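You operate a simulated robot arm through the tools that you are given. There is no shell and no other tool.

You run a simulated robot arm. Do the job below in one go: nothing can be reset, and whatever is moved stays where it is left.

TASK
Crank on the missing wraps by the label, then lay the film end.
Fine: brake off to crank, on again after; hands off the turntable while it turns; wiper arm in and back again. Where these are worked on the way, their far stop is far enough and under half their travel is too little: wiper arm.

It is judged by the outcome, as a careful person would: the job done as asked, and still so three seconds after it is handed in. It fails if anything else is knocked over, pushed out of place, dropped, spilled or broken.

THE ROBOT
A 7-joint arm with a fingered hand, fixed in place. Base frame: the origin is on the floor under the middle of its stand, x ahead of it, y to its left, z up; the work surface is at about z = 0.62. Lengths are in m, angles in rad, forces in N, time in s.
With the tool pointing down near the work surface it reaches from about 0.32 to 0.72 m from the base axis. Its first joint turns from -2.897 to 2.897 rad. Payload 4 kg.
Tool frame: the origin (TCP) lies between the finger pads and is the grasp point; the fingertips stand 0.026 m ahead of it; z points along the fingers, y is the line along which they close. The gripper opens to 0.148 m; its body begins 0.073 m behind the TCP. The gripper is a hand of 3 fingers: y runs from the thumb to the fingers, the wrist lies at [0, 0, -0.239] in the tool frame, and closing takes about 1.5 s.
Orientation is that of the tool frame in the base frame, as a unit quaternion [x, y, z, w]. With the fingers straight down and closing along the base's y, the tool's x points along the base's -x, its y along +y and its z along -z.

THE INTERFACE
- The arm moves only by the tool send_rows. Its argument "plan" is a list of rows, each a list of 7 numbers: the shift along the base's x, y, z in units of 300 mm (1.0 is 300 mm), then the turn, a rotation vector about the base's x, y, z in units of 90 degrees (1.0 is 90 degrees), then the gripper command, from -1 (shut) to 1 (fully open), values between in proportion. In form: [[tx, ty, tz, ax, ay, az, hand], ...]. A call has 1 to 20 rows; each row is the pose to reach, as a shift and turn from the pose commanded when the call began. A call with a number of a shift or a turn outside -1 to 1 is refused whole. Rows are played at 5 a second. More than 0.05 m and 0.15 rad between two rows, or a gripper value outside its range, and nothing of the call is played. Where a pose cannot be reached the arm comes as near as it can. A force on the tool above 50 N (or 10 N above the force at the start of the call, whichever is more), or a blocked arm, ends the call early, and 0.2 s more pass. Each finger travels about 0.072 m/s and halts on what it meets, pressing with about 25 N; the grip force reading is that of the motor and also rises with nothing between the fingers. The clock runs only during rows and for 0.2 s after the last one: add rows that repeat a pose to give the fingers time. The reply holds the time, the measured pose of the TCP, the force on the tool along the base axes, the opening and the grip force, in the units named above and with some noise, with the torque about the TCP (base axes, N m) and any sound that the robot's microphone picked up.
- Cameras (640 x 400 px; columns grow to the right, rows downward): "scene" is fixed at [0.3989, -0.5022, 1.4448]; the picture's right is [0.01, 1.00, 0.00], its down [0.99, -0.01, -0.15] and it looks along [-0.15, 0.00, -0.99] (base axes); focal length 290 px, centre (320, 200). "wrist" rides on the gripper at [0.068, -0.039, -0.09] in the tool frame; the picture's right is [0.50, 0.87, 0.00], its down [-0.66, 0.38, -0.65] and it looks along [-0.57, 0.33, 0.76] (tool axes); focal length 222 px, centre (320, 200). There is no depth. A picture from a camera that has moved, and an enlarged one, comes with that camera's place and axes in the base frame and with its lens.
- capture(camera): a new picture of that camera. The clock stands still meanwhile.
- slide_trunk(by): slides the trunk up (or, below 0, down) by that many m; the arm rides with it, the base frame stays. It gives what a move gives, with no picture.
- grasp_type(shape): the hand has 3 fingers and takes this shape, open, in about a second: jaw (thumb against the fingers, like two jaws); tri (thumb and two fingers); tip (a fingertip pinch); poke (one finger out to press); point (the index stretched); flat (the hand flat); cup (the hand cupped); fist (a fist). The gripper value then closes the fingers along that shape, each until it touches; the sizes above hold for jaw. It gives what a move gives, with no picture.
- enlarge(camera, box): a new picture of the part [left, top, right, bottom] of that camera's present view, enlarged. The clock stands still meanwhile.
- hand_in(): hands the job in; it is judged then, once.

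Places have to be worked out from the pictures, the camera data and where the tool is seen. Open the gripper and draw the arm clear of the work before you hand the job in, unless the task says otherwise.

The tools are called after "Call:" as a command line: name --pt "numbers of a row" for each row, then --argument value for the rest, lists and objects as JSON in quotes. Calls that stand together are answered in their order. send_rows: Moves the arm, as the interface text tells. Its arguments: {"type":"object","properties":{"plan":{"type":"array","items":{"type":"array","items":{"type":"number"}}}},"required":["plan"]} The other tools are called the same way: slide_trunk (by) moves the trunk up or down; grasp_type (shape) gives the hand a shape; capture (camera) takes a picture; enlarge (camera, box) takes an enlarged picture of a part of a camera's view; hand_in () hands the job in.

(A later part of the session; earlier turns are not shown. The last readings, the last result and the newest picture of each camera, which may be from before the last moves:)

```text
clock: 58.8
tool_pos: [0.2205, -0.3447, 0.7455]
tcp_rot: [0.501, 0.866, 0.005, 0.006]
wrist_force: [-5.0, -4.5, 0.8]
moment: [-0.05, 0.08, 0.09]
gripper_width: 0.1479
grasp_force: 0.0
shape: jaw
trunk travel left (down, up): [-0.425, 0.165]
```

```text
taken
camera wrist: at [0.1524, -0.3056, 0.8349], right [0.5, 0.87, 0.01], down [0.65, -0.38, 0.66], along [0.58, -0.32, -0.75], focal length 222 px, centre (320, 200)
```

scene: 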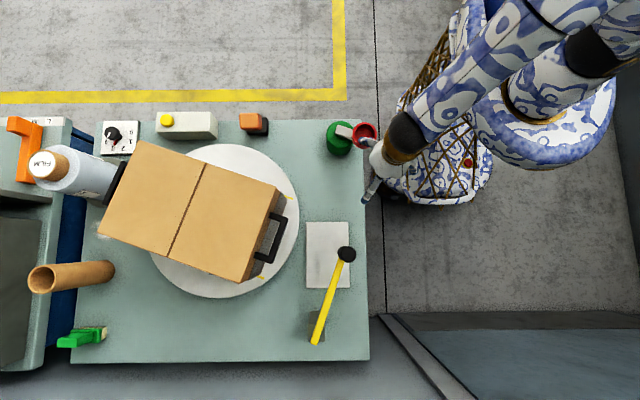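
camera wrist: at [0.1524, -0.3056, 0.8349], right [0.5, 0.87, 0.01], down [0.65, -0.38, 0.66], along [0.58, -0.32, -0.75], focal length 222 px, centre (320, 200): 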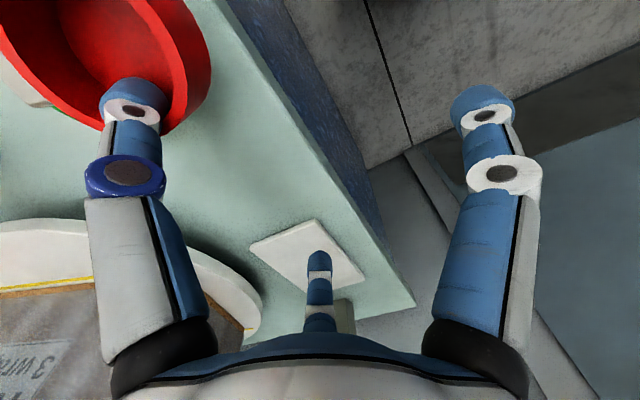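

The turntable is at about 200° with the finger still driving the cup. I tighten the circle a bit more and continue.

Call:
send_rows --pt "0.0107 -0.024 0 0 0 0 1" --pt "0.026 -0.0393 0 0 0 0 1" --pt "0.04 -0.0567 0 0 0 0 1" --pt "0.052 -0.075 0 0 0 0 1" --pt "0.062 -0.0947 0 0 0 0 1" --pt "0.0697 -0.115 0 0 0 0 1" --pt "0.0753 -0.1363 0 0 0 0 1" --pt "0.079 -0.158 0 0 0 0 1" --pt "0.08 -0.18 0 0 0 0 1" --pt "0.079 -0.202 0 0 0 0 1" --pt "0.0753 -0.2237 0 0 0 0 1"

Call:
capture --camera "scene"

Call:
capture --camera "wrist"

```text
clock: 61.2
tool_pos: [0.2435, -0.4124, 0.746]
tcp_rot: [0.501, 0.865, 0.005, 0.005]
wrist_force: [-2.8, 0.9, 0.1]
moment: [0.02, 0.07, -0.18]
gripper_width: 0.1477
grasp_force: 0.1
shape: jaw
trunk travel left (down, up): [-0.425, 0.165]
```

```text
taken
```

scene: 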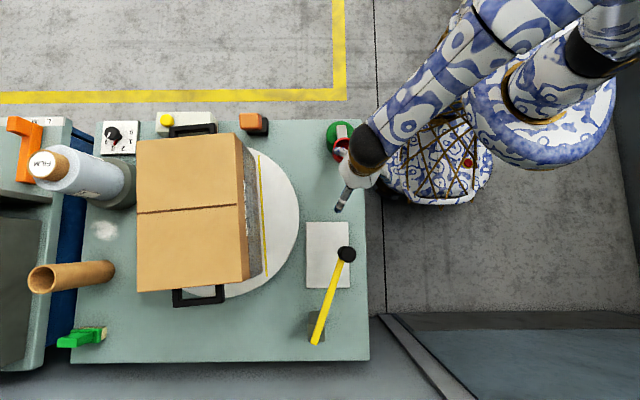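

```text
taken
camera wrist: at [0.1742, -0.3722, 0.8347], right [0.5, 0.87, 0.01], down [0.65, -0.38, 0.66], along [0.58, -0.32, -0.75], focal length 222 px, centre (320, 200)
```

wrist: 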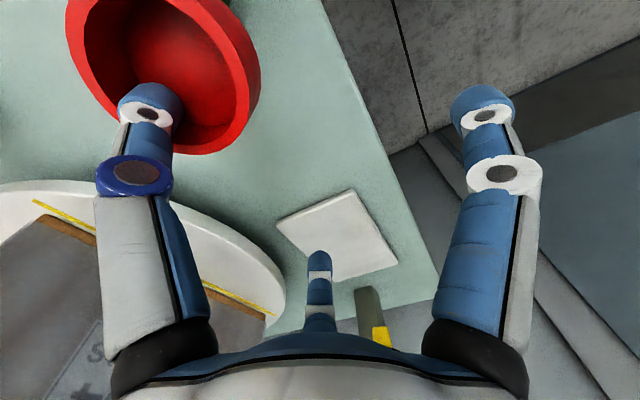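

The turntable is at about 266°. I go on for another 60°.

Call:
send_rows --pt "-0.008 -0.019 0 0 0 0 1" --pt "-0.0157 -0.0393 0 0 0 0 1" --pt "-0.0257 -0.059 0 0 0 0 1" --pt "-0.0377 -0.0773 0 0 0 0 1" --pt "-0.0517 -0.0947 0 0 0 0 1" --pt "-0.067 -0.11 0 0 0 0 1" --pt "-0.0843 -0.124 0 0 0 0 1" --pt "-0.1027 -0.136 0 0 0 0 1" --pt "-0.1223 -0.146 0 0 0 0 1" --pt "-0.1427 -0.1537 0 0 0 0 1"

Call:
capture --camera "scene"

Call:
capture --camera "wrist"

```text
clock: 63.4
tool_pos: [0.1992, -0.4597, 0.7455]
tcp_rot: [0.501, 0.865, 0.005, 0.005]
wrist_force: [-0.1, 0.9, 1.2]
moment: [-0.07, 0.06, -0.01]
gripper_width: 0.1479
grasp_force: 0.0
shape: jaw
trunk travel left (down, up): [-0.425, 0.165]
```

```text
taken
```

scene: 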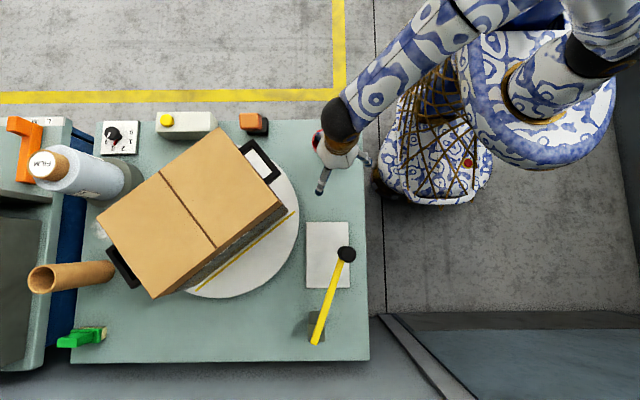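

```text
taken
camera wrist: at [0.1304, -0.4192, 0.8349], right [0.5, 0.87, 0.01], down [0.65, -0.38, 0.66], along [0.58, -0.32, -0.75], focal length 222 px, centre (320, 200)
```

wrist: 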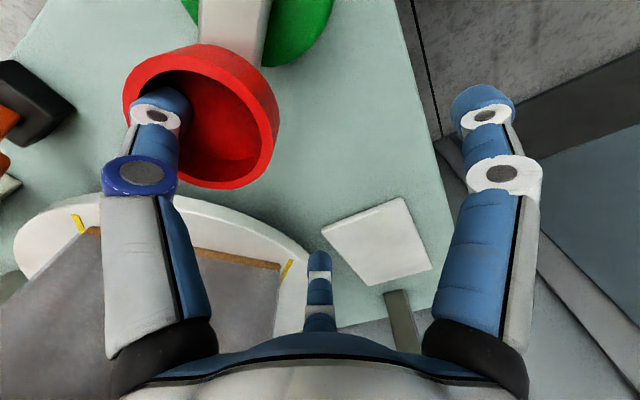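

The turntable is at about 324°, so 36° remain. I go most of that, slowing at the end, and check before the last bit.

Call:
send_rows --pt "-0.02 -0.002 0 0 0 0 1" --pt "-0.0417 -0.0057 0 0 0 0 1" --pt "-0.0637 -0.0067 0 0 0 0 1" --pt "-0.0857 -0.0057 0 0 0 0 1" --pt "-0.1 -0.0035 0 0 0 0 1" --pt "-0.1145 -0.0015 0 0 0 0 1" --pt "-0.1217 0.0013 0 0 0 0 1"

Call:
capture --camera "scene"

Call:
enlarge --camera "scene" --box '[90, 130, 310, 310]'

Call:
capture --camera "wrist"

```text
clock: 65.0
tool_pos: [0.1627, -0.4582, 0.745]
tcp_rot: [0.502, 0.865, 0.005, 0.004]
wrist_force: [1.5, 0.9, -0.2]
moment: [-0.04, 0.05, 0.07]
gripper_width: 0.1477
grasp_force: 0.1
shape: jaw
trunk travel left (down, up): [-0.425, 0.165]
```

```text
taken
```

scene: 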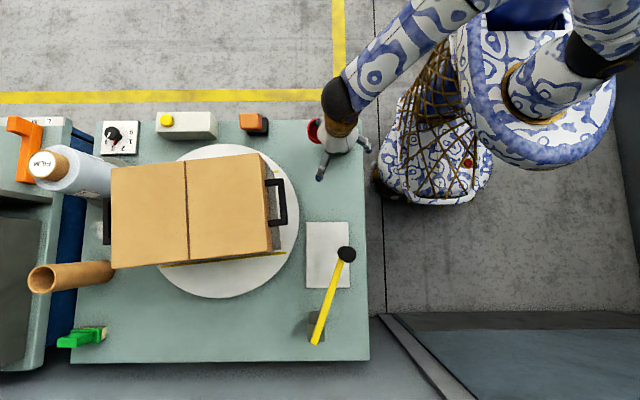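

```text
2.22 times, centred on (200, 220) of scene
camera zoom: at [0.3989, -0.5022, 1.4448], right [0.01, 1.0, 0.0], down [0.99, -0.01, -0.15], along [-0.15, 0.0, -0.99], focal length 645 px, centre (587, 156)
```

zoom: 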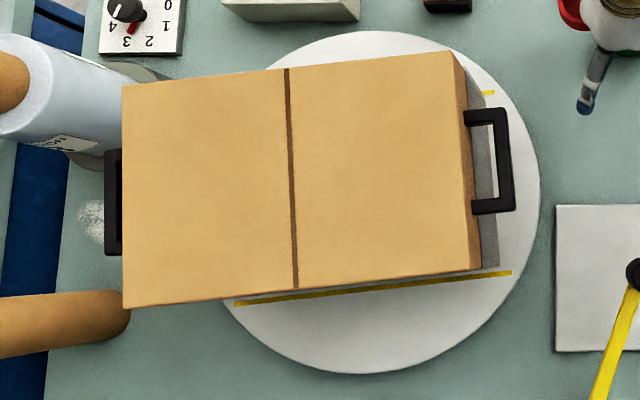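

```text
taken
camera wrist: at [0.0947, -0.418, 0.8352], right [0.5, 0.86, 0.01], down [0.65, -0.38, 0.66], along [0.57, -0.32, -0.75], focal length 222 px, centre (320, 200)
```

wrist: 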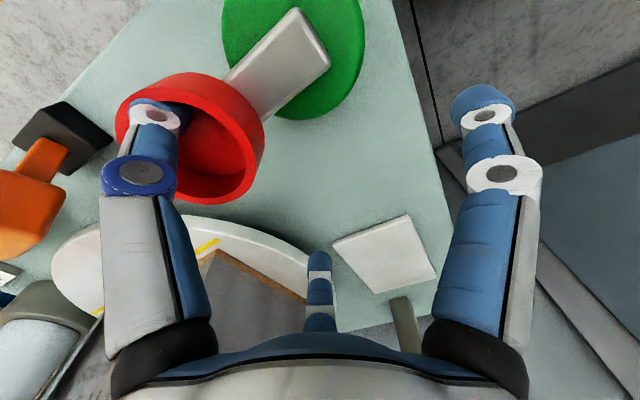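

About 6° are still missing. I nudge the crank on by roughly 8°.

Call:
send_rows --pt "-0.01 0.003 0 0 0 0 1" --pt "-0.02 0.0067 0 0 0 0 1" --pt "-0.028 0.0105 0 0 0 0 1" --pt "-0.028 0.0105 0 0 0 0 1"

Call:
enlarge --camera "scene" --box '[90, 130, 310, 310]'

```text
clock: 66.0
tool_pos: [0.1543, -0.4542, 0.7448]
tcp_rot: [0.501, 0.865, 0.006, 0.004]
wrist_force: [0.7, -0.2, 0.9]
moment: [-0.05, 0.08, 0.02]
gripper_width: 0.1479
grasp_force: 0.0
shape: jaw
trunk travel left (down, up): [-0.425, 0.165]
```

```text
2.22 times, centred on (200, 220) of scene
camera zoom: at [0.3989, -0.5022, 1.4448], right [0.01, 1.0, 0.0], down [0.99, -0.01, -0.15], along [-0.15, 0.0, -0.99], focal length 645 px, centre (587, 156)
```

zoom: 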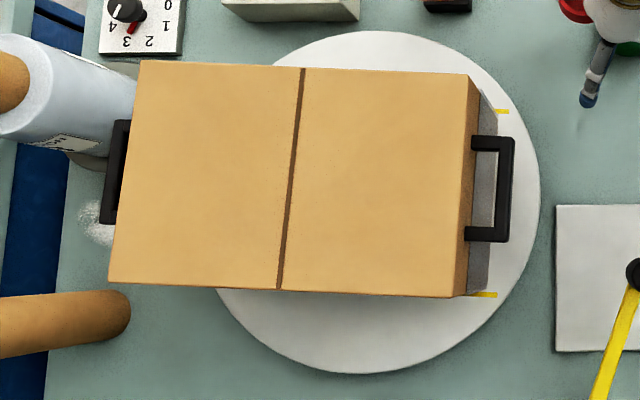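

The turn is complete: the carton edge is at about +2.6°, so roughly 362° in total. I free the thumb from the cup wall and lift out, then look at the counter.

Call:
send_rows --pt "0.03 -0.005 0 0 0 0 1" --pt "0.055 -0.01 0 0 0 0 1" --pt "0.055 -0.01 0.06 0 0 0 1" --pt "0.055 -0.01 0.16 0 0 0 1" --pt "0.055 -0.01 0.3 0 0 0 1" --pt "0.055 -0.01 0.44 0 0 0 1" --pt "0.055 -0.01 0.55 0 0 0 1" --pt "0.055 -0.01 0.55 0 0 0 1"

Call:
capture --camera "scene"

Call:
enlarge --camera "scene" --box '[90, 130, 310, 310]'

```text
clock: 67.8
tool_pos: [0.1735, -0.4588, 0.9131]
tcp_rot: [0.501, 0.866, 0.006, 0.003]
wrist_force: [0.5, -0.5, -0.2]
moment: [0.01, -0.02, 0.0]
gripper_width: 0.1478
grasp_force: 0.0
shape: jaw
trunk travel left (down, up): [-0.425, 0.165]
```

```text
taken
```

scene: 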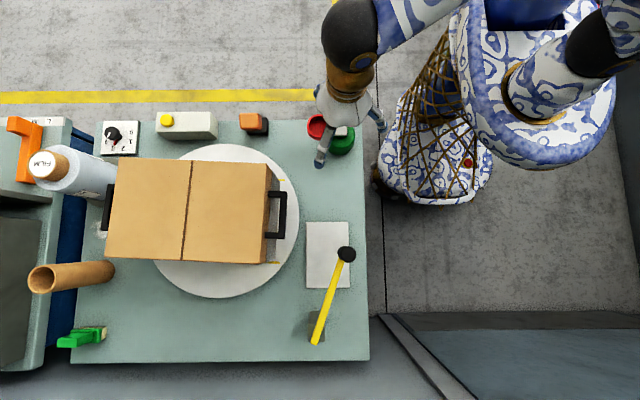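

```text
2.22 times, centred on (200, 220) of scene
camera zoom: at [0.3989, -0.5022, 1.4448], right [0.01, 1.0, 0.0], down [0.99, -0.01, -0.15], along [-0.15, 0.0, -0.99], focal length 645 px, centre (587, 156)
```

zoom: 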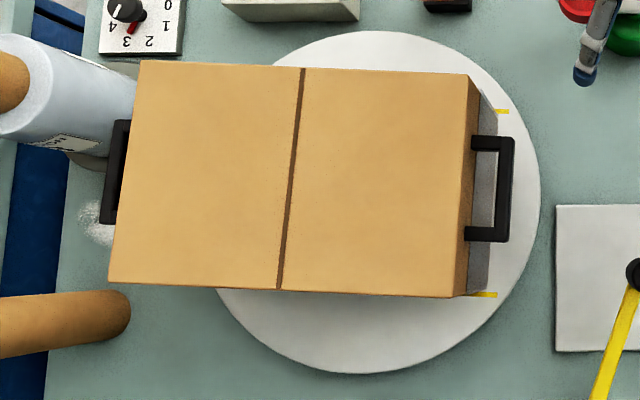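

The crank is released and the carton stays put. I move to where the wrist camera can see the counter.

Call:
send_rows --pt "-0.12 -0.03 0 0 0 -0.06 1" --pt "-0.24 -0.07 0 0 0 -0.12 1" --pt "-0.36 -0.11 0 0 0 -0.18 1" --pt "-0.48 -0.15 0 0 0 -0.24 1" --pt "-0.58 -0.18 0 0 0 -0.3 1" --pt "-0.64 -0.2 0 0 0 -0.333 1" --pt "-0.64 -0.2 0 0 0 -0.333 1"

Call:
capture --camera "wrist"

```text
clock: 69.4
tool_pos: [-0.0226, -0.5174, 0.9108]
tcp_rot: [0.707, 0.707, 0.004, 0.006]
wrist_force: [0.0, 0.1, -0.1]
moment: [0.0, 0.04, 0.0]
gripper_width: 0.1477
grasp_force: 0.0
shape: jaw
trunk travel left (down, up): [-0.425, 0.165]
```

```text
taken
camera wrist: at [-0.0617, -0.4483, 1.0005], right [0.87, 0.5, 0.01], down [0.37, -0.65, 0.66], along [0.34, -0.57, -0.75], focal length 222 px, centre (320, 200)
```

wrist: 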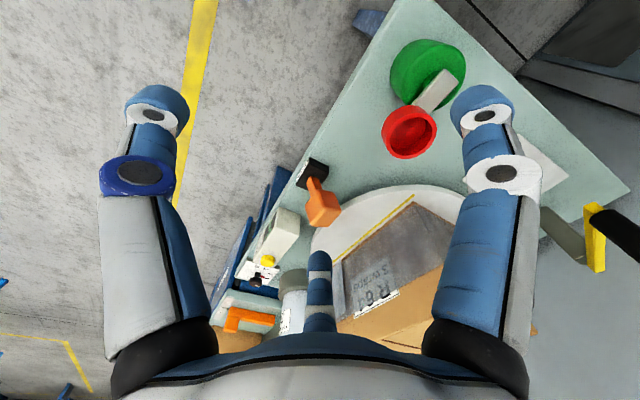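

Call:
enlarge --camera "wrist" --box '[230, 190, 320, 290]'

Call:
enlarge --camera "wrist" --box '[260, 180, 460, 350]'

```text
4.00 times, centred on (275, 240) of wrist
camera zoom: at [-0.0617, -0.4483, 1.0005], right [0.87, 0.5, 0.01], down [0.37, -0.65, 0.66], along [0.34, -0.57, -0.75], focal length 888 px, centre (500, 40)
```

zoom: 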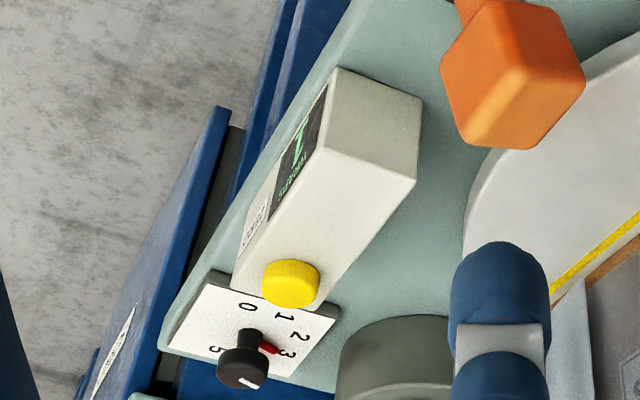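

```text
2.35 times, centred on (360, 265) of wrist
camera zoom: at [-0.0617, -0.4483, 1.0005], right [0.87, 0.5, 0.01], down [0.37, -0.65, 0.66], along [0.34, -0.57, -0.75], focal length 523 px, centre (226, 47)
```

zoom: 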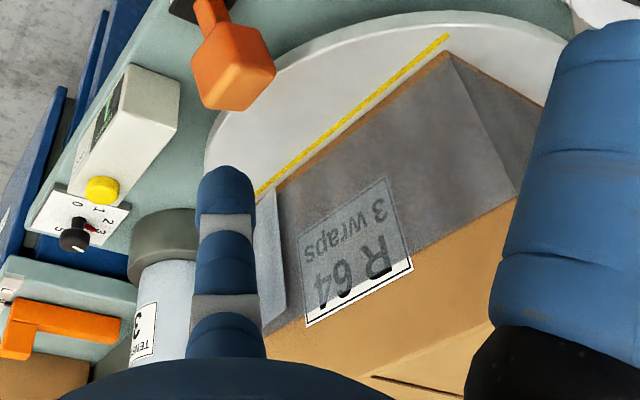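

The counter digit is too oblique at this scale; I zoom in further.

Call:
enlarge --camera "wrist" --box '[262, 205, 294, 230]'

Call:
enlarge --camera "wrist" --box '[225, 250, 285, 295]'

```text
16.00 times, centred on (278, 218) of wrist
camera zoom: at [-0.0617, -0.4483, 1.0005], right [0.87, 0.5, 0.01], down [0.37, -0.65, 0.66], along [0.34, -0.57, -0.75], focal length 3554 px, centre (992, -80)
```

zoom: 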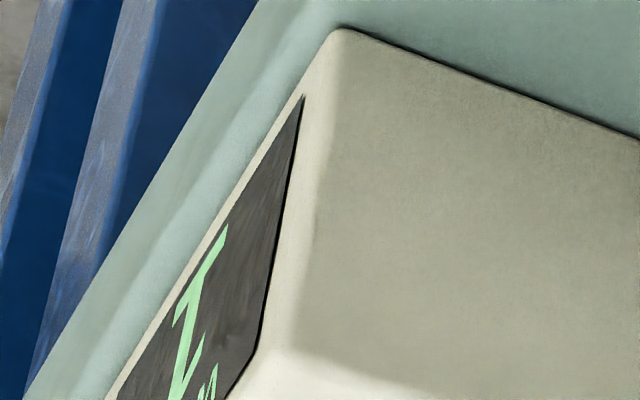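

```text
8.89 times, centred on (255, 272) of wrist
camera zoom: at [-0.0617, -0.4483, 1.0005], right [0.87, 0.5, 0.01], down [0.37, -0.65, 0.66], along [0.34, -0.57, -0.75], focal length 1974 px, centre (898, -444)
```

zoom: 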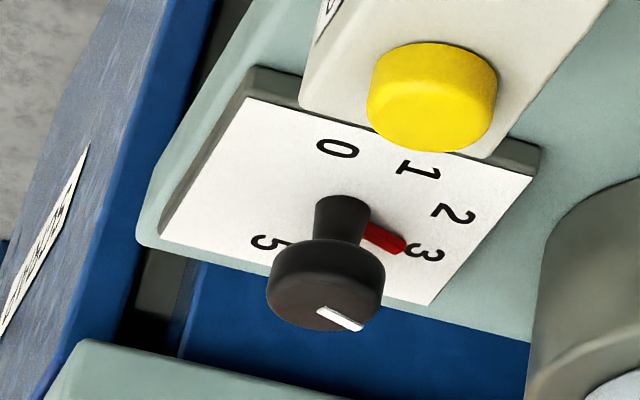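

The digit needs a view from farther on the -x side, so I shift there.

Call:
send_rows --pt "-0.1 0 0 0 0 0.03 1" --pt "-0.2 0 0 0 0 0.06 1" --pt "-0.3 -0.02 -0.05 0 0 0.09 1" --pt "-0.4 -0.05 -0.1 0 0 0.11 1" --pt "-0.4 -0.05 -0.1 0 0 0.11 1"

Call:
capture --camera "wrist"

```text
clock: 70.6
tool_pos: [-0.142, -0.5333, 0.8807]
tcp_rot: [0.643, 0.766, 0.005, 0.005]
wrist_force: [-0.3, -0.4, -0.2]
moment: [-0.03, -0.03, 0.02]
gripper_width: 0.1476
grasp_force: 0.2
shape: jaw
trunk travel left (down, up): [-0.425, 0.165]
```

```text
taken
camera wrist: at [-0.1928, -0.4721, 0.9703], right [0.77, 0.64, 0.01], down [0.48, -0.58, 0.66], along [0.43, -0.5, -0.75], focal length 222 px, centre (320, 200)
```

wrist: 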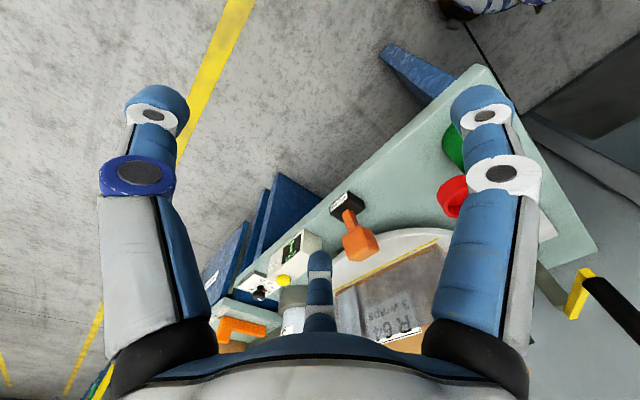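

Call:
enlarge --camera "wrist" --box '[270, 220, 326, 276]'

Call:
enlarge --camera "wrist" --box '[270, 230, 450, 350]'

```text
7.14 times, centred on (298, 248) of wrist
camera zoom: at [-0.1928, -0.4721, 0.9703], right [0.77, 0.64, 0.01], down [0.48, -0.58, 0.66], along [0.43, -0.5, -0.75], focal length 1587 px, centre (477, -143)
```

zoom: 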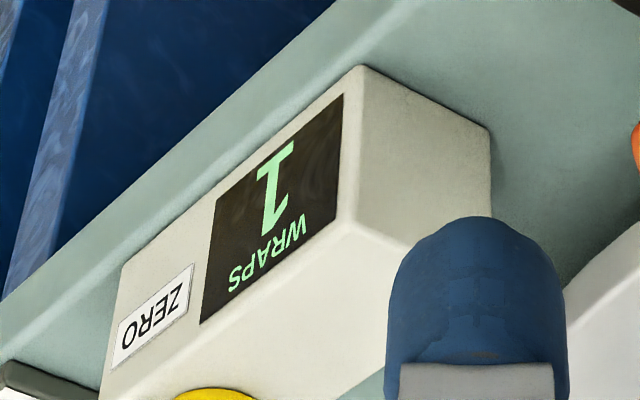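

```text
3.33 times, centred on (360, 290) of wrist
camera zoom: at [-0.1928, -0.4721, 0.9703], right [0.77, 0.64, 0.01], down [0.48, -0.58, 0.66], along [0.43, -0.5, -0.75], focal length 740 px, centre (187, -100)
```

zoom: 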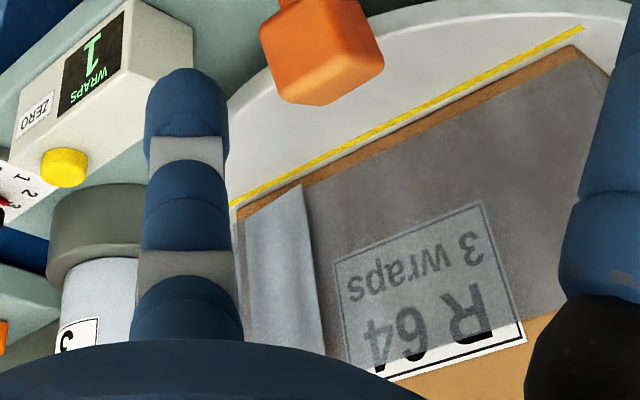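

The counter now reads 1 and the film on the label looks thinner, so clockwise unwinds. I started at 2 and the label wants 3, so I have to crank counter-clockwise two full turns from here. I go back over the cup.

Call:
send_rows --pt "0.1 0.02 0.04 0 0 0.04 1" --pt "0.22 0.04 0.08 0 0 0.08 1" --pt "0.34 0.07 0.1 0 0 0.12 1" --pt "0.46 0.1 0.1 0 0 0.16 1" --pt "0.58 0.14 0.1 0 0 0.19 1" --pt "0.7 0.18 0.1 0 0 0.222 1" --pt "0.82 0.22 0.1 0 0 0.222 1" --pt "0.94 0.25 0.1 0 0 0.222 1" --pt "0.99 0.255 0.1 0 0 0.222 1" --pt "0.99 0.255 0.1 0 0 0.222 1"

Call:
capture --camera "wrist"

```text
clock: 72.8
tool_pos: [0.1564, -0.4567, 0.9096]
tcp_rot: [0.501, 0.865, 0.006, 0.004]
wrist_force: [0.4, 0.0, 0.0]
moment: [-0.02, -0.01, 0.03]
gripper_width: 0.1479
grasp_force: 0.0
shape: jaw
trunk travel left (down, up): [-0.425, 0.165]
```

```text
taken
camera wrist: at [0.0892, -0.4166, 0.9998], right [0.5, 0.86, 0.01], down [0.65, -0.38, 0.66], along [0.57, -0.32, -0.75], focal length 222 px, centre (320, 200)
```

wrist: 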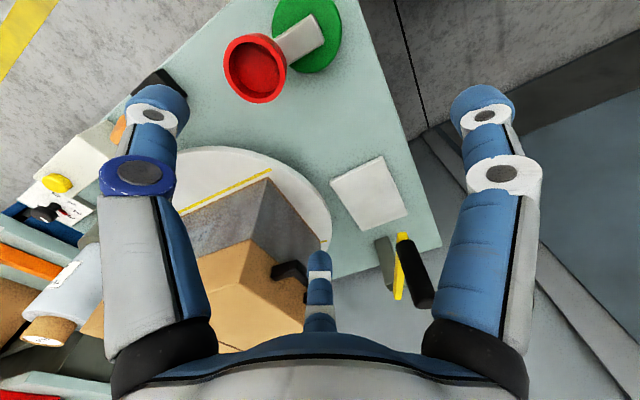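

The cup is at about (0.097, -0.498). I line the thumb up over it and insert it again to the same depth as before.

Call:
send_rows --pt "0.072 0.009 -0.1 0 0 0 1" --pt "0.072 0.009 -0.22 0 0 0 1" --pt "0.072 0.009 -0.34 0 0 0 1" --pt "0.072 0.009 -0.43 0 0 0 1" --pt "0.072 0.009 -0.48 0 0 0 1" --pt "0.072 0.009 -0.52 0 0 0 1" --pt "0.072 0.009 -0.547 0 0 0 1" --pt "0.072 0.009 -0.547 0 0 0 1"

Call:
capture --camera "wrist"

Call:
enlarge --camera "wrist" --box '[40, 0, 260, 180]'

```text
clock: 74.6
tool_pos: [0.1785, -0.4535, 0.7461]
tcp_rot: [0.501, 0.865, 0.006, 0.004]
wrist_force: [0.5, -0.1, 0.0]
moment: [0.01, -0.01, -0.02]
gripper_width: 0.1479
grasp_force: 0.1
shape: jaw
trunk travel left (down, up): [-0.425, 0.165]
```

```text
taken
camera wrist: at [0.1107, -0.4138, 0.8354], right [0.5, 0.86, 0.01], down [0.65, -0.38, 0.66], along [0.57, -0.33, -0.75], focal length 222 px, centre (320, 200)
```

wrist: 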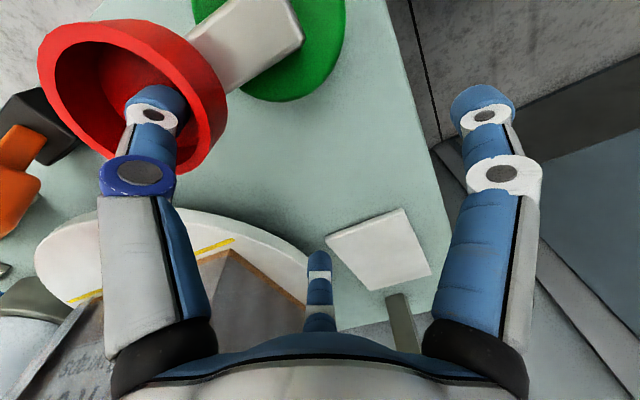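

```text
2.22 times, centred on (150, 90) of wrist
camera zoom: at [0.1107, -0.4138, 0.8354], right [0.5, 0.86, 0.01], down [0.65, -0.38, 0.66], along [0.57, -0.33, -0.75], focal length 494 px, centre (698, 444)
```

zoom: 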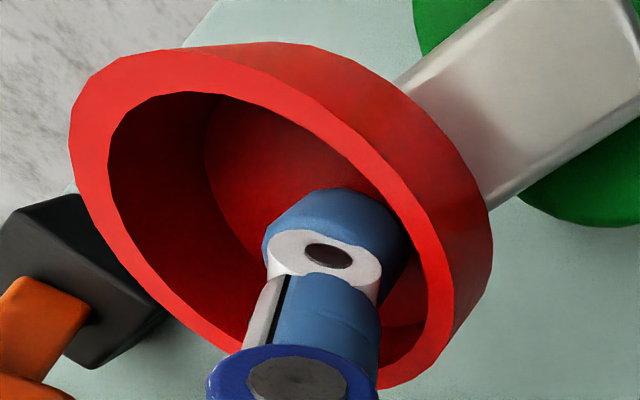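

The thumb is in the cup. I start circling counter-clockwise.

Call:
send_rows --pt "0.0257 -0.013 0 0 0 0 1" --pt "0.047 -0.0087 0 0 0 0 1" --pt "0.068 -0.0023 0 0 0 0 1" --pt "0.088 0.006 0 0 0 0 1" --pt "0.107 0.0167 0 0 0 0 1" --pt "0.125 0.029 0 0 0 0 1" --pt "0.1413 0.0433 0 0 0 0 1" --pt "0.1563 0.0593 0 0 0 0 1" --pt "0.1693 0.0767 0 0 0 0 1" --pt "0.1807 0.0957 0 0 0 0 1" --pt "0.19 0.1153 0 0 0 0 1" --pt "0.197 0.136 0 0 0 0 1" --pt "0.202 0.157 0 0 0 0 1" --pt "0.2047 0.1787 0 0 0 0 1" --pt "0.205 0.2007 0 0 0 0 1" --pt "0.203 0.2223 0 0 0 0 1" --pt "0.1987 0.2437 0 0 0 0 1" --pt "0.1923 0.2647 0 0 0 0 1"

Call:
capture --camera "scene"

Call:
capture --camera "wrist"

```text
clock: 78.4
tool_pos: [0.2361, -0.3728, 0.7453]
tcp_rot: [0.501, 0.865, 0.007, 0.004]
wrist_force: [-1.8, -2.3, 0.6]
moment: [-0.02, 0.06, 0.13]
gripper_width: 0.1481
grasp_force: 0.2
shape: jaw
trunk travel left (down, up): [-0.425, 0.165]
```

```text
taken
```

scene: 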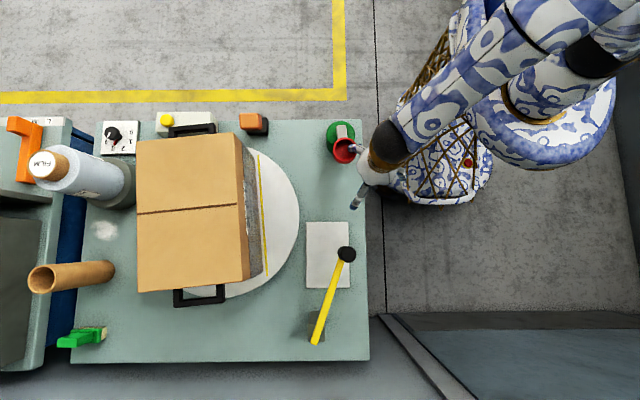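

```text
taken
camera wrist: at [0.1681, -0.3335, 0.8353], right [0.5, 0.86, 0.01], down [0.65, -0.38, 0.66], along [0.58, -0.32, -0.75], focal length 222 px, centre (320, 200)
```

wrist: 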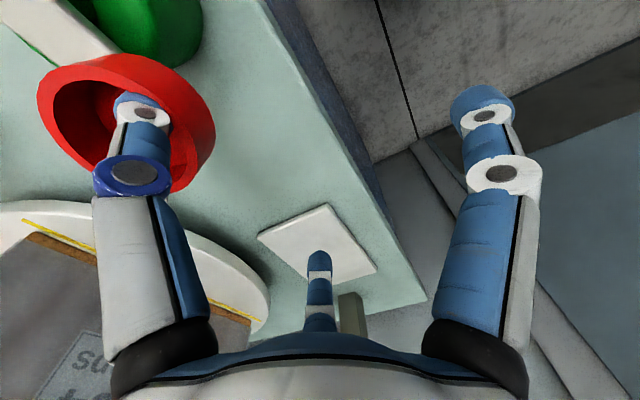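

The carton turned back counter-clockwise about 97° with small forces. I go on with a longer arc.

Call:
send_rows --pt "-0.011 0.024 0 0 0 0 1" --pt "-0.025 0.047 0 0 0 0 1" --pt "-0.042 0.0683 0 0 0 0 1" --pt "-0.0617 0.0873 0 0 0 0 1" --pt "-0.0837 0.1033 0 0 0 0 1" --pt "-0.1077 0.1163 0 0 0 0 1" --pt "-0.133 0.1263 0 0 0 0 1" --pt "-0.1593 0.1327 0 0 0 0 1" --pt "-0.1867 0.1357 0 0 0 0 1" --pt "-0.2137 0.1353 0 0 0 0 1" --pt "-0.2407 0.131 0 0 0 0 1" --pt "-0.267 0.1233 0 0 0 0 1" --pt "-0.292 0.1123 0 0 0 0 1" --pt "-0.315 0.0983 0 0 0 0 1" --pt "-0.3363 0.0813 0 0 0 0 1" --pt "-0.3553 0.0617 0 0 0 0 1" --pt "-0.3713 0.0397 0 0 0 0 1" --pt "-0.3843 0.0157 0 0 0 0 1" --pt "-0.3943 -0.0097 0 0 0 0 1" --pt "-0.4007 -0.036 0 0 0 0 1"

Call:
capture --camera "scene"

Call:
capture --camera "wrist"

```text
clock: 82.6
tool_pos: [0.1156, -0.3848, 0.7454]
tcp_rot: [0.502, 0.865, 0.005, 0.004]
wrist_force: [0.7, 0.5, -0.4]
moment: [0.0, -0.02, 0.01]
gripper_width: 0.1477
grasp_force: 0.1
shape: jaw
trunk travel left (down, up): [-0.425, 0.165]
```

```text
taken
```

scene: 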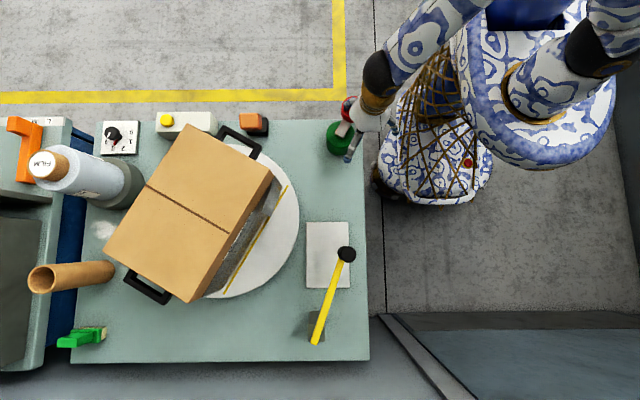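

```text
taken
camera wrist: at [0.0478, -0.3459, 0.8361], right [0.5, 0.86, 0.01], down [0.65, -0.38, 0.66], along [0.57, -0.33, -0.75], focal length 222 px, centre (320, 200)
```

wrist: 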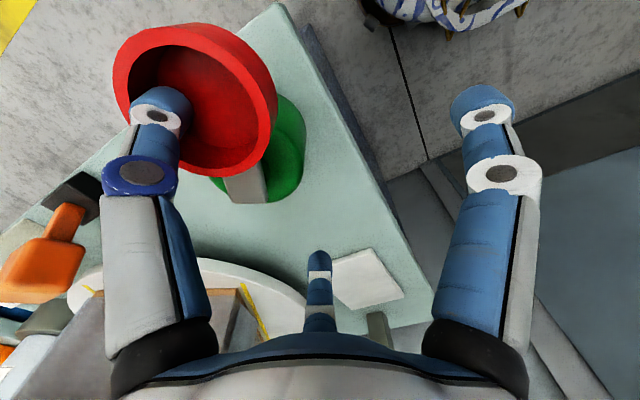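

About 242° back so far, smooth and with low force. I continue around.

Call:
send_rows --pt "-0.0023 -0.027 0 0 0 0 1" --pt "-0.002 -0.0543 0 0 0 0 1" --pt "0.0023 -0.081 0 0 0 0 1" --pt "0.01 -0.1073 0 0 0 0 1" --pt "0.021 -0.1323 0 0 0 0 1" --pt "0.035 -0.1557 0 0 0 0 1" --pt "0.052 -0.1767 0 0 0 0 1" --pt "0.0717 -0.1957 0 0 0 0 1" --pt "0.0937 -0.2117 0 0 0 0 1" --pt "0.1177 -0.2247 0 0 0 0 1" --pt "0.143 -0.2347 0 0 0 0 1" --pt "0.1693 -0.2413 0 0 0 0 1" --pt "0.1967 -0.244 0 0 0 0 1" --pt "0.224 -0.2437 0 0 0 0 1" --pt "0.2507 -0.2393 0 0 0 0 1" --pt "0.277 -0.2317 0 0 0 0 1" --pt "0.302 -0.2207 0 0 0 0 1" --pt "0.3253 -0.2067 0 0 0 0 1" --pt "0.3463 -0.1897 0 0 0 0 1" --pt "0.3653 -0.17 0 0 0 0 1"

Call:
capture --camera "scene"

Call:
capture --camera "wrist"

```text
clock: 86.8
tool_pos: [0.2243, -0.4363, 0.7472]
tcp_rot: [0.501, 0.866, 0.005, 0.005]
wrist_force: [-3.7, 0.4, 1.9]
moment: [-0.02, 0.07, -0.13]
gripper_width: 0.1481
grasp_force: 0.0
shape: jaw
trunk travel left (down, up): [-0.425, 0.165]
```

```text
taken
```

scene: 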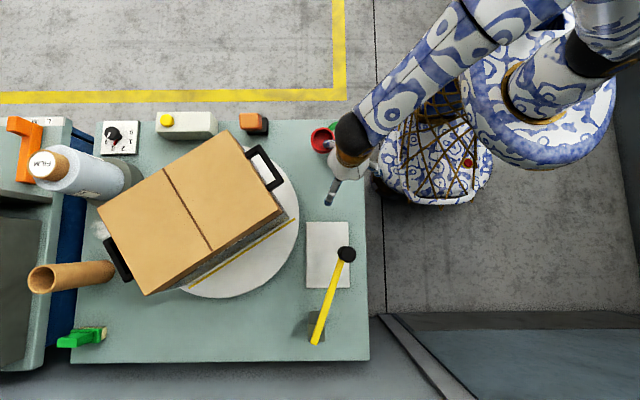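

```text
taken
camera wrist: at [0.1565, -0.3965, 0.8365], right [0.5, 0.87, 0.01], down [0.65, -0.38, 0.66], along [0.58, -0.32, -0.75], focal length 222 px, centre (320, 200)
```

wrist: 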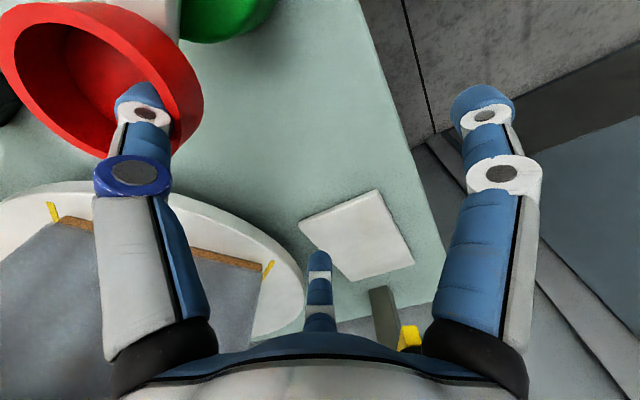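

The carton is now about 30° past its original position in the wrapping direction. I continue with the next arc, with 330° left.

Call:
send_rows --pt "0.0177 0.023 0 0 0 0 1" --pt "0.0307 0.047 0 0 0 0 1" --pt "0.0407 0.0723 0 0 0 0 1" --pt "0.0473 0.0987 0 0 0 0 1" --pt "0.05 0.126 0 0 0 0 1" --pt "0.0497 0.153 0 0 0 0 1" --pt "0.0453 0.18 0 0 0 0 1" --pt "0.0377 0.2063 0 0 0 0 1" --pt "0.0267 0.2313 0 0 0 0 1" --pt "0.0127 0.2543 0 0 0 0 1" --pt "-0.0043 0.2757 0 0 0 0 1" --pt "-0.024 0.2947 0 0 0 0 1" --pt "-0.046 0.3107 0 0 0 0 1" --pt "-0.07 0.3237 0 0 0 0 1" --pt "-0.0953 0.3337 0 0 0 0 1" --pt "-0.1217 0.34 0 0 0 0 1" --pt "-0.149 0.343 0 0 0 0 1" --pt "-0.176 0.3427 0 0 0 0 1" --pt "-0.203 0.3383 0 0 0 0 1" --pt "-0.2293 0.3307 0 0 0 0 1"

Call:
capture --camera "scene"

Call:
capture --camera "wrist"

```text
clock: 91.0
tool_pos: [0.1548, -0.3368, 0.7469]
tcp_rot: [0.502, 0.865, 0.006, 0.004]
wrist_force: [-0.5, -0.2, 0.0]
moment: [-0.01, -0.02, 0.04]
gripper_width: 0.1479
grasp_force: 0.1
shape: jaw
trunk travel left (down, up): [-0.425, 0.165]
```

```text
taken
```

scene: 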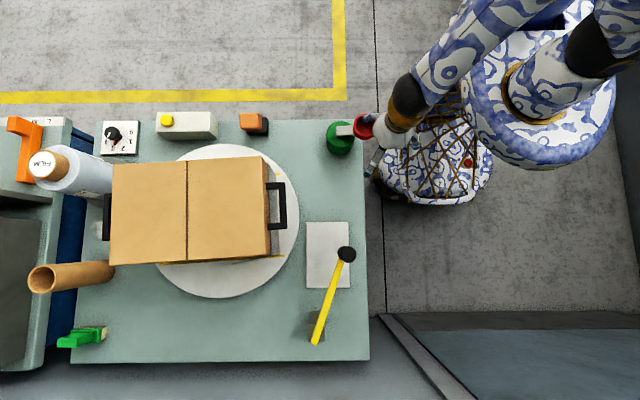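

```text
taken
camera wrist: at [0.0871, -0.2963, 0.8357], right [0.5, 0.86, 0.01], down [0.65, -0.39, 0.66], along [0.57, -0.32, -0.75], focal length 222 px, centre (320, 200)
```

wrist: 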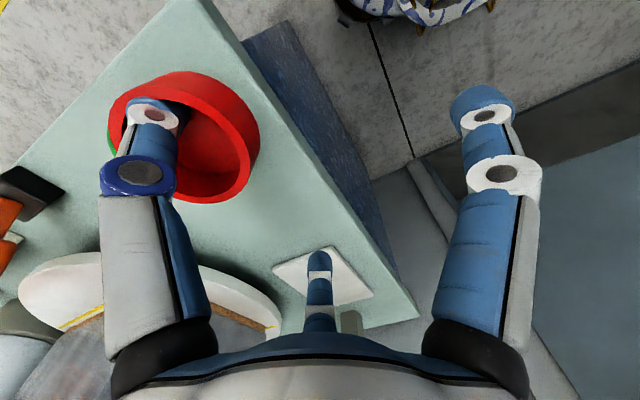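

The carton is at about 183° past its original place, so some 176° remain. I continue with another 150° arc and will then finish finely.

Call:
send_rows --pt "-0.023 -0.011 0 0 0 0 1" --pt "-0.046 -0.025 0 0 0 0 1" --pt "-0.0673 -0.042 0 0 0 0 1" --pt "-0.0863 -0.0617 0 0 0 0 1" --pt "-0.1023 -0.0837 0 0 0 0 1" --pt "-0.1153 -0.1077 0 0 0 0 1" --pt "-0.1253 -0.133 0 0 0 0 1" --pt "-0.1317 -0.1593 0 0 0 0 1" --pt "-0.1347 -0.1867 0 0 0 0 1" --pt "-0.1343 -0.214 0 0 0 0 1" --pt "-0.13 -0.2407 0 0 0 0 1" --pt "-0.1223 -0.267 0 0 0 0 1" --pt "-0.1113 -0.292 0 0 0 0 1" --pt "-0.0973 -0.3153 0 0 0 0 1" --pt "-0.0803 -0.3363 0 0 0 0 1" --pt "-0.0607 -0.3553 0 0 0 0 1" --pt "-0.0387 -0.3713 0 0 0 0 1" --pt "-0.0147 -0.3843 0 0 0 0 1" --pt "0.0107 -0.3943 0 0 0 0 1" --pt "0.037 -0.401 0 0 0 0 1"

Call:
capture --camera "scene"

Call:
capture --camera "wrist"

```text
clock: 95.2
tool_pos: [0.1684, -0.4576, 0.7452]
tcp_rot: [0.501, 0.866, 0.005, 0.006]
wrist_force: [0.1, -0.7, -0.2]
moment: [-0.02, 0.04, -0.03]
gripper_width: 0.1477
grasp_force: 0.2
shape: jaw
trunk travel left (down, up): [-0.425, 0.165]
```

```text
taken
```

scene: 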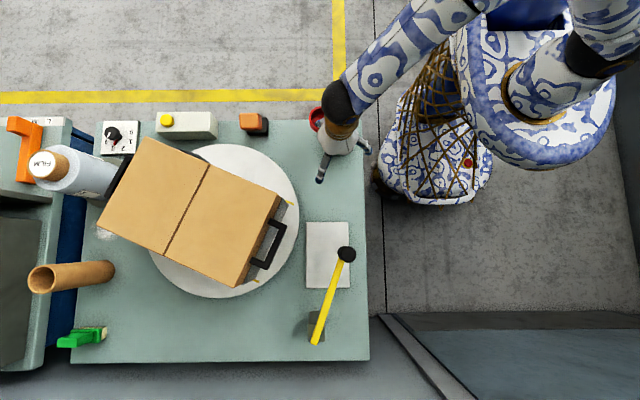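

```text
taken
camera wrist: at [0.0996, -0.418, 0.8349], right [0.5, 0.86, 0.01], down [0.65, -0.38, 0.66], along [0.58, -0.33, -0.75], focal length 222 px, centre (320, 200)
```

wrist: 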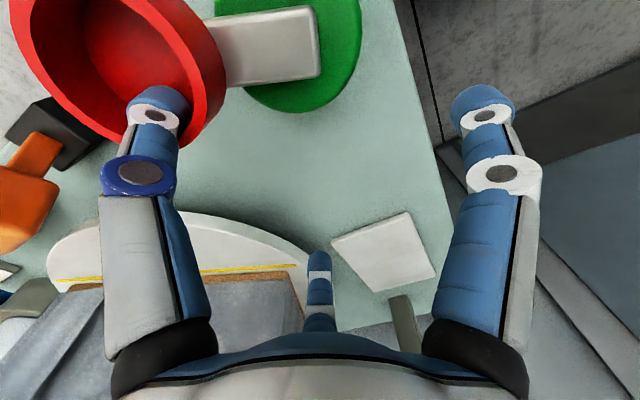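

About 25° remain. I finish slowly.

Call:
send_rows --pt "0.0187 -0.002 0 0 0 0 1" --pt "0.0407 -0.0023 0 0 0 0 1" --pt "0.0575 -0.0012 0 0 0 0 1" --pt "0.0695 0.001 0 0 0 0 1" --pt "0.0767 0.0023 0 0 0 0 1" --pt "0.083 0.0035 0 0 0 0 1" --pt "0.083 0.0035 0 0 0 0 1"

Call:
enlarge --camera "scene" --box '[90, 130, 310, 310]'

```text
clock: 96.8
tool_pos: [0.1915, -0.4559, 0.7468]
tcp_rot: [0.501, 0.865, 0.006, 0.004]
wrist_force: [-3.0, 0.6, -0.3]
moment: [0.02, 0.0, -0.2]
gripper_width: 0.1482
grasp_force: 0.1
shape: jaw
trunk travel left (down, up): [-0.425, 0.165]
```

```text
2.22 times, centred on (200, 220) of scene
camera zoom: at [0.3989, -0.5022, 1.4448], right [0.01, 1.0, 0.0], down [0.99, -0.01, -0.15], along [-0.15, 0.0, -0.99], focal length 645 px, centre (587, 156)
```

zoom: 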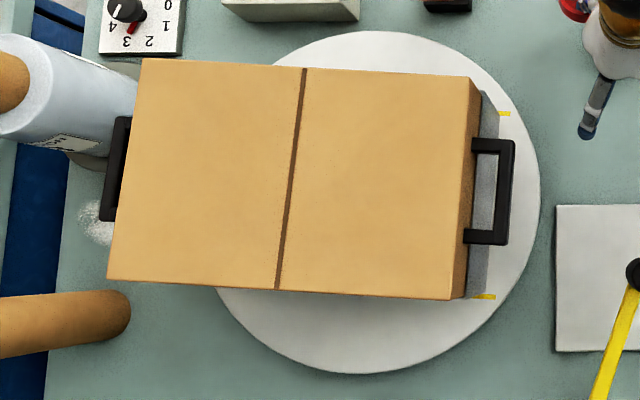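

About 3.4° are left; I add a last small nudge.

Call:
send_rows --pt "0.008 0.002 0 0 0 0 1" --pt "0.016 0.005 0 0 0 0 1" --pt "0.019 0.006 0 0 0 0 1" --pt "0.019 0.006 0 0 0 0 1"

Call:
enlarge --camera "scene" --box '[90, 130, 310, 310]'

```text
clock: 97.8
tool_pos: [0.1983, -0.4548, 0.7472]
tcp_rot: [0.501, 0.865, 0.006, 0.004]
wrist_force: [-2.7, 1.1, -0.6]
moment: [0.04, -0.01, -0.21]
gripper_width: 0.1478
grasp_force: 0.1
shape: jaw
trunk travel left (down, up): [-0.425, 0.165]
```

```text
2.22 times, centred on (200, 220) of scene
camera zoom: at [0.3989, -0.5022, 1.4448], right [0.01, 1.0, 0.0], down [0.99, -0.01, -0.15], along [-0.15, 0.0, -0.99], focal length 645 px, centre (587, 156)
```

zoom: 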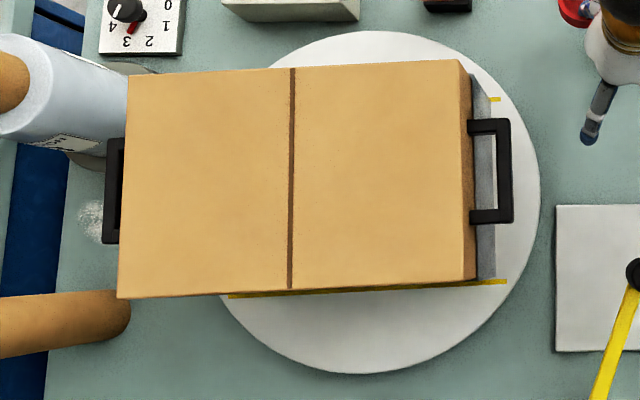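

The carton is now about 2.7° past the full turn, so 3 wraps should be on. I back the thumb off the wall and lift it out of the cup.

Call:
send_rows --pt "-0.03 0 0 0 0 0 1" --pt "-0.055 0 0 0 0 0 1" --pt "-0.055 0 0.06 0 0 0 1" --pt "-0.055 0 0.16 0 0 0 1" --pt "-0.055 0 0.3 0 0 0 1" --pt "-0.055 0 0.44 0 0 0 1" --pt "-0.055 0 0.53 0 0 0 1" --pt "-0.055 0 0.53 0 0 0 1"

Call:
capture --camera "scene"

```text
clock: 99.6
tool_pos: [0.1803, -0.4537, 0.9077]
tcp_rot: [0.501, 0.865, 0.005, 0.004]
wrist_force: [-1.4, 0.5, -0.5]
moment: [-0.04, 0.04, -0.02]
gripper_width: 0.1479
grasp_force: 0.0
shape: jaw
trunk travel left (down, up): [-0.425, 0.165]
```

```text
taken
```

scene: 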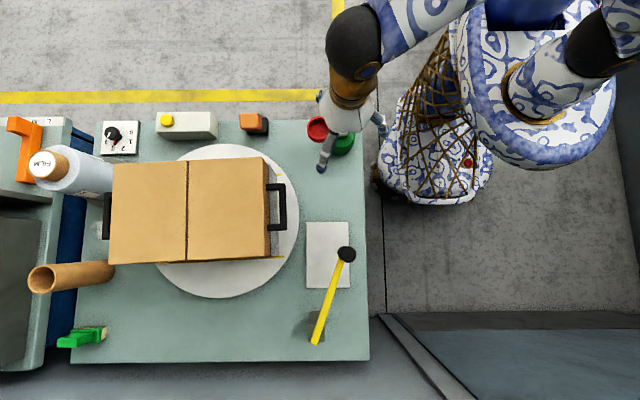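

I go back to the viewpoint for the counter.

Call:
send_rows --pt "-0.12 -0.03 0 0 0 -0.03 1" --pt "-0.24 -0.06 0 0 0 -0.06 1" --pt "-0.36 -0.1 0 0 0 -0.09 1" --pt "-0.48 -0.14 0 0 0 -0.12 1" --pt "-0.6 -0.18 0 0 0 -0.15 1" --pt "-0.72 -0.21 -0.03 0 0 -0.18 1" --pt "-0.84 -0.24 -0.06 0 0 -0.21 1" --pt "-0.96 -0.26 -0.09 0 0 -0.222 1" --pt "-1.0 -0.265 -0.09 0 0 -0.222 1" --pt "-1.0 -0.265 -0.09 0 0 -0.222 1"

Call:
capture --camera "wrist"

Call:
enlarge --camera "wrist" --box '[260, 210, 340, 280]'

Call:
enlarge --camera "wrist" --box '[270, 230, 450, 350]'

```text
clock: 101.8
tool_pos: [-0.1199, -0.5331, 0.8769]
tcp_rot: [0.644, 0.765, 0.005, 0.004]
wrist_force: [-0.5, -0.5, 0.2]
moment: [-0.01, -0.02, 0.0]
gripper_width: 0.1477
grasp_force: 0.1
shape: jaw
trunk travel left (down, up): [-0.425, 0.165]
```

```text
taken
camera wrist: at [-0.1708, -0.472, 0.9662], right [0.77, 0.64, 0.01], down [0.47, -0.58, 0.66], along [0.43, -0.5, -0.75], focal length 222 px, centre (320, 200)
```

wrist: 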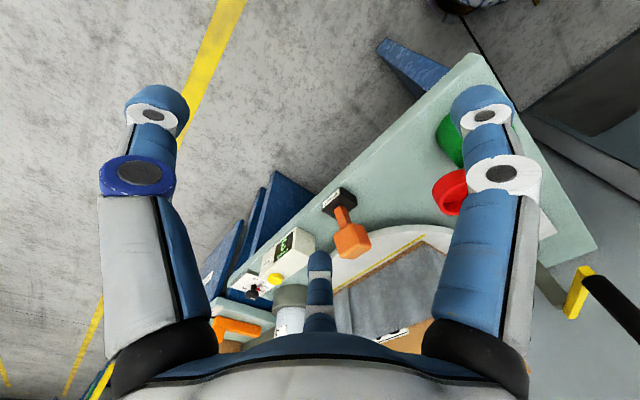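

```text
5.71 times, centred on (300, 245) of wrist
camera zoom: at [-0.1708, -0.472, 0.9662], right [0.77, 0.64, 0.01], down [0.47, -0.58, 0.66], along [0.43, -0.5, -0.75], focal length 1269 px, centre (434, -57)
```

zoom: 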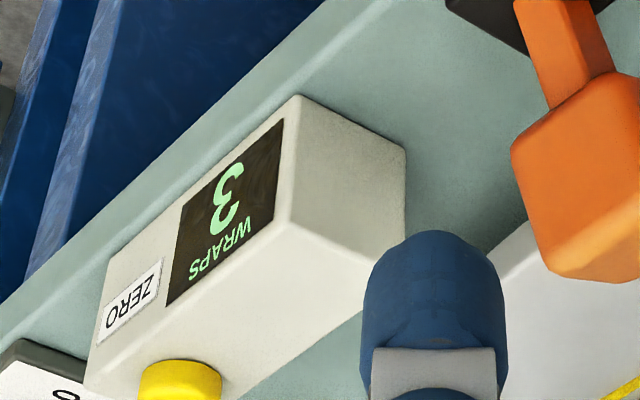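

```text
3.33 times, centred on (360, 290) of wrist
camera zoom: at [-0.1708, -0.472, 0.9662], right [0.77, 0.64, 0.01], down [0.47, -0.58, 0.66], along [0.43, -0.5, -0.75], focal length 740 px, centre (187, -100)
```

zoom: 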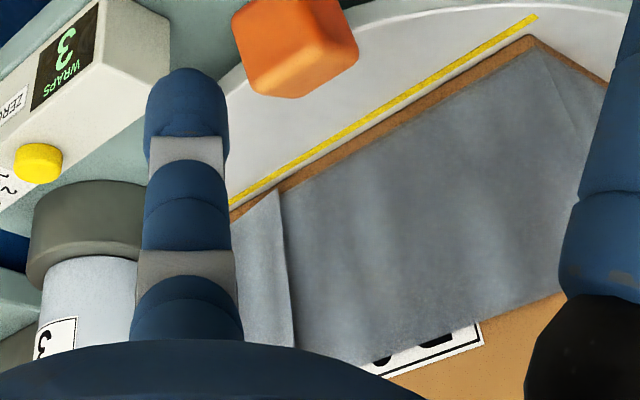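

The counter reads 3, matching the label. Now for the brake: I turn the hand so that one finger can hook the lever's head from the +x side, keeping the palm away from the carton.

Call:
send_rows --pt "0.07 0 0 0 0 0.08 1" --pt "0.14 0 0 0 0 0.16 1" --pt "0.22 -0.02 0 0 0 0.24 1" --pt "0.3 -0.05 0 0 0 0.32 1" --pt "0.38 -0.08 0 0 0 0.4 1" --pt "0.46 -0.11 0 0 0 0.48 1" --pt "0.533 -0.13 0 0 0 0.555 1" --pt "0.533 -0.13 0 0 0 0.555 1"

Call:
capture --camera "scene"

```text
clock: 103.6
tool_pos: [0.0404, -0.5714, 0.8776]
tcp_rot: [0.26, 0.966, 0.006, 0.002]
wrist_force: [0.6, 0.6, -0.3]
moment: [-0.01, 0.03, 0.0]
gripper_width: 0.1479
grasp_force: 0.0
shape: jaw
trunk travel left (down, up): [-0.425, 0.165]
```

```text
taken
```

scene: 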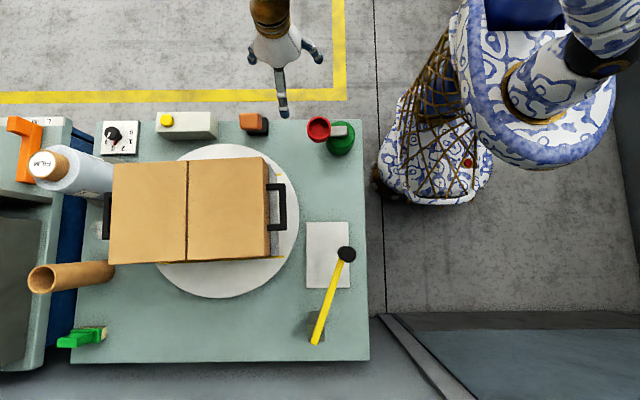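

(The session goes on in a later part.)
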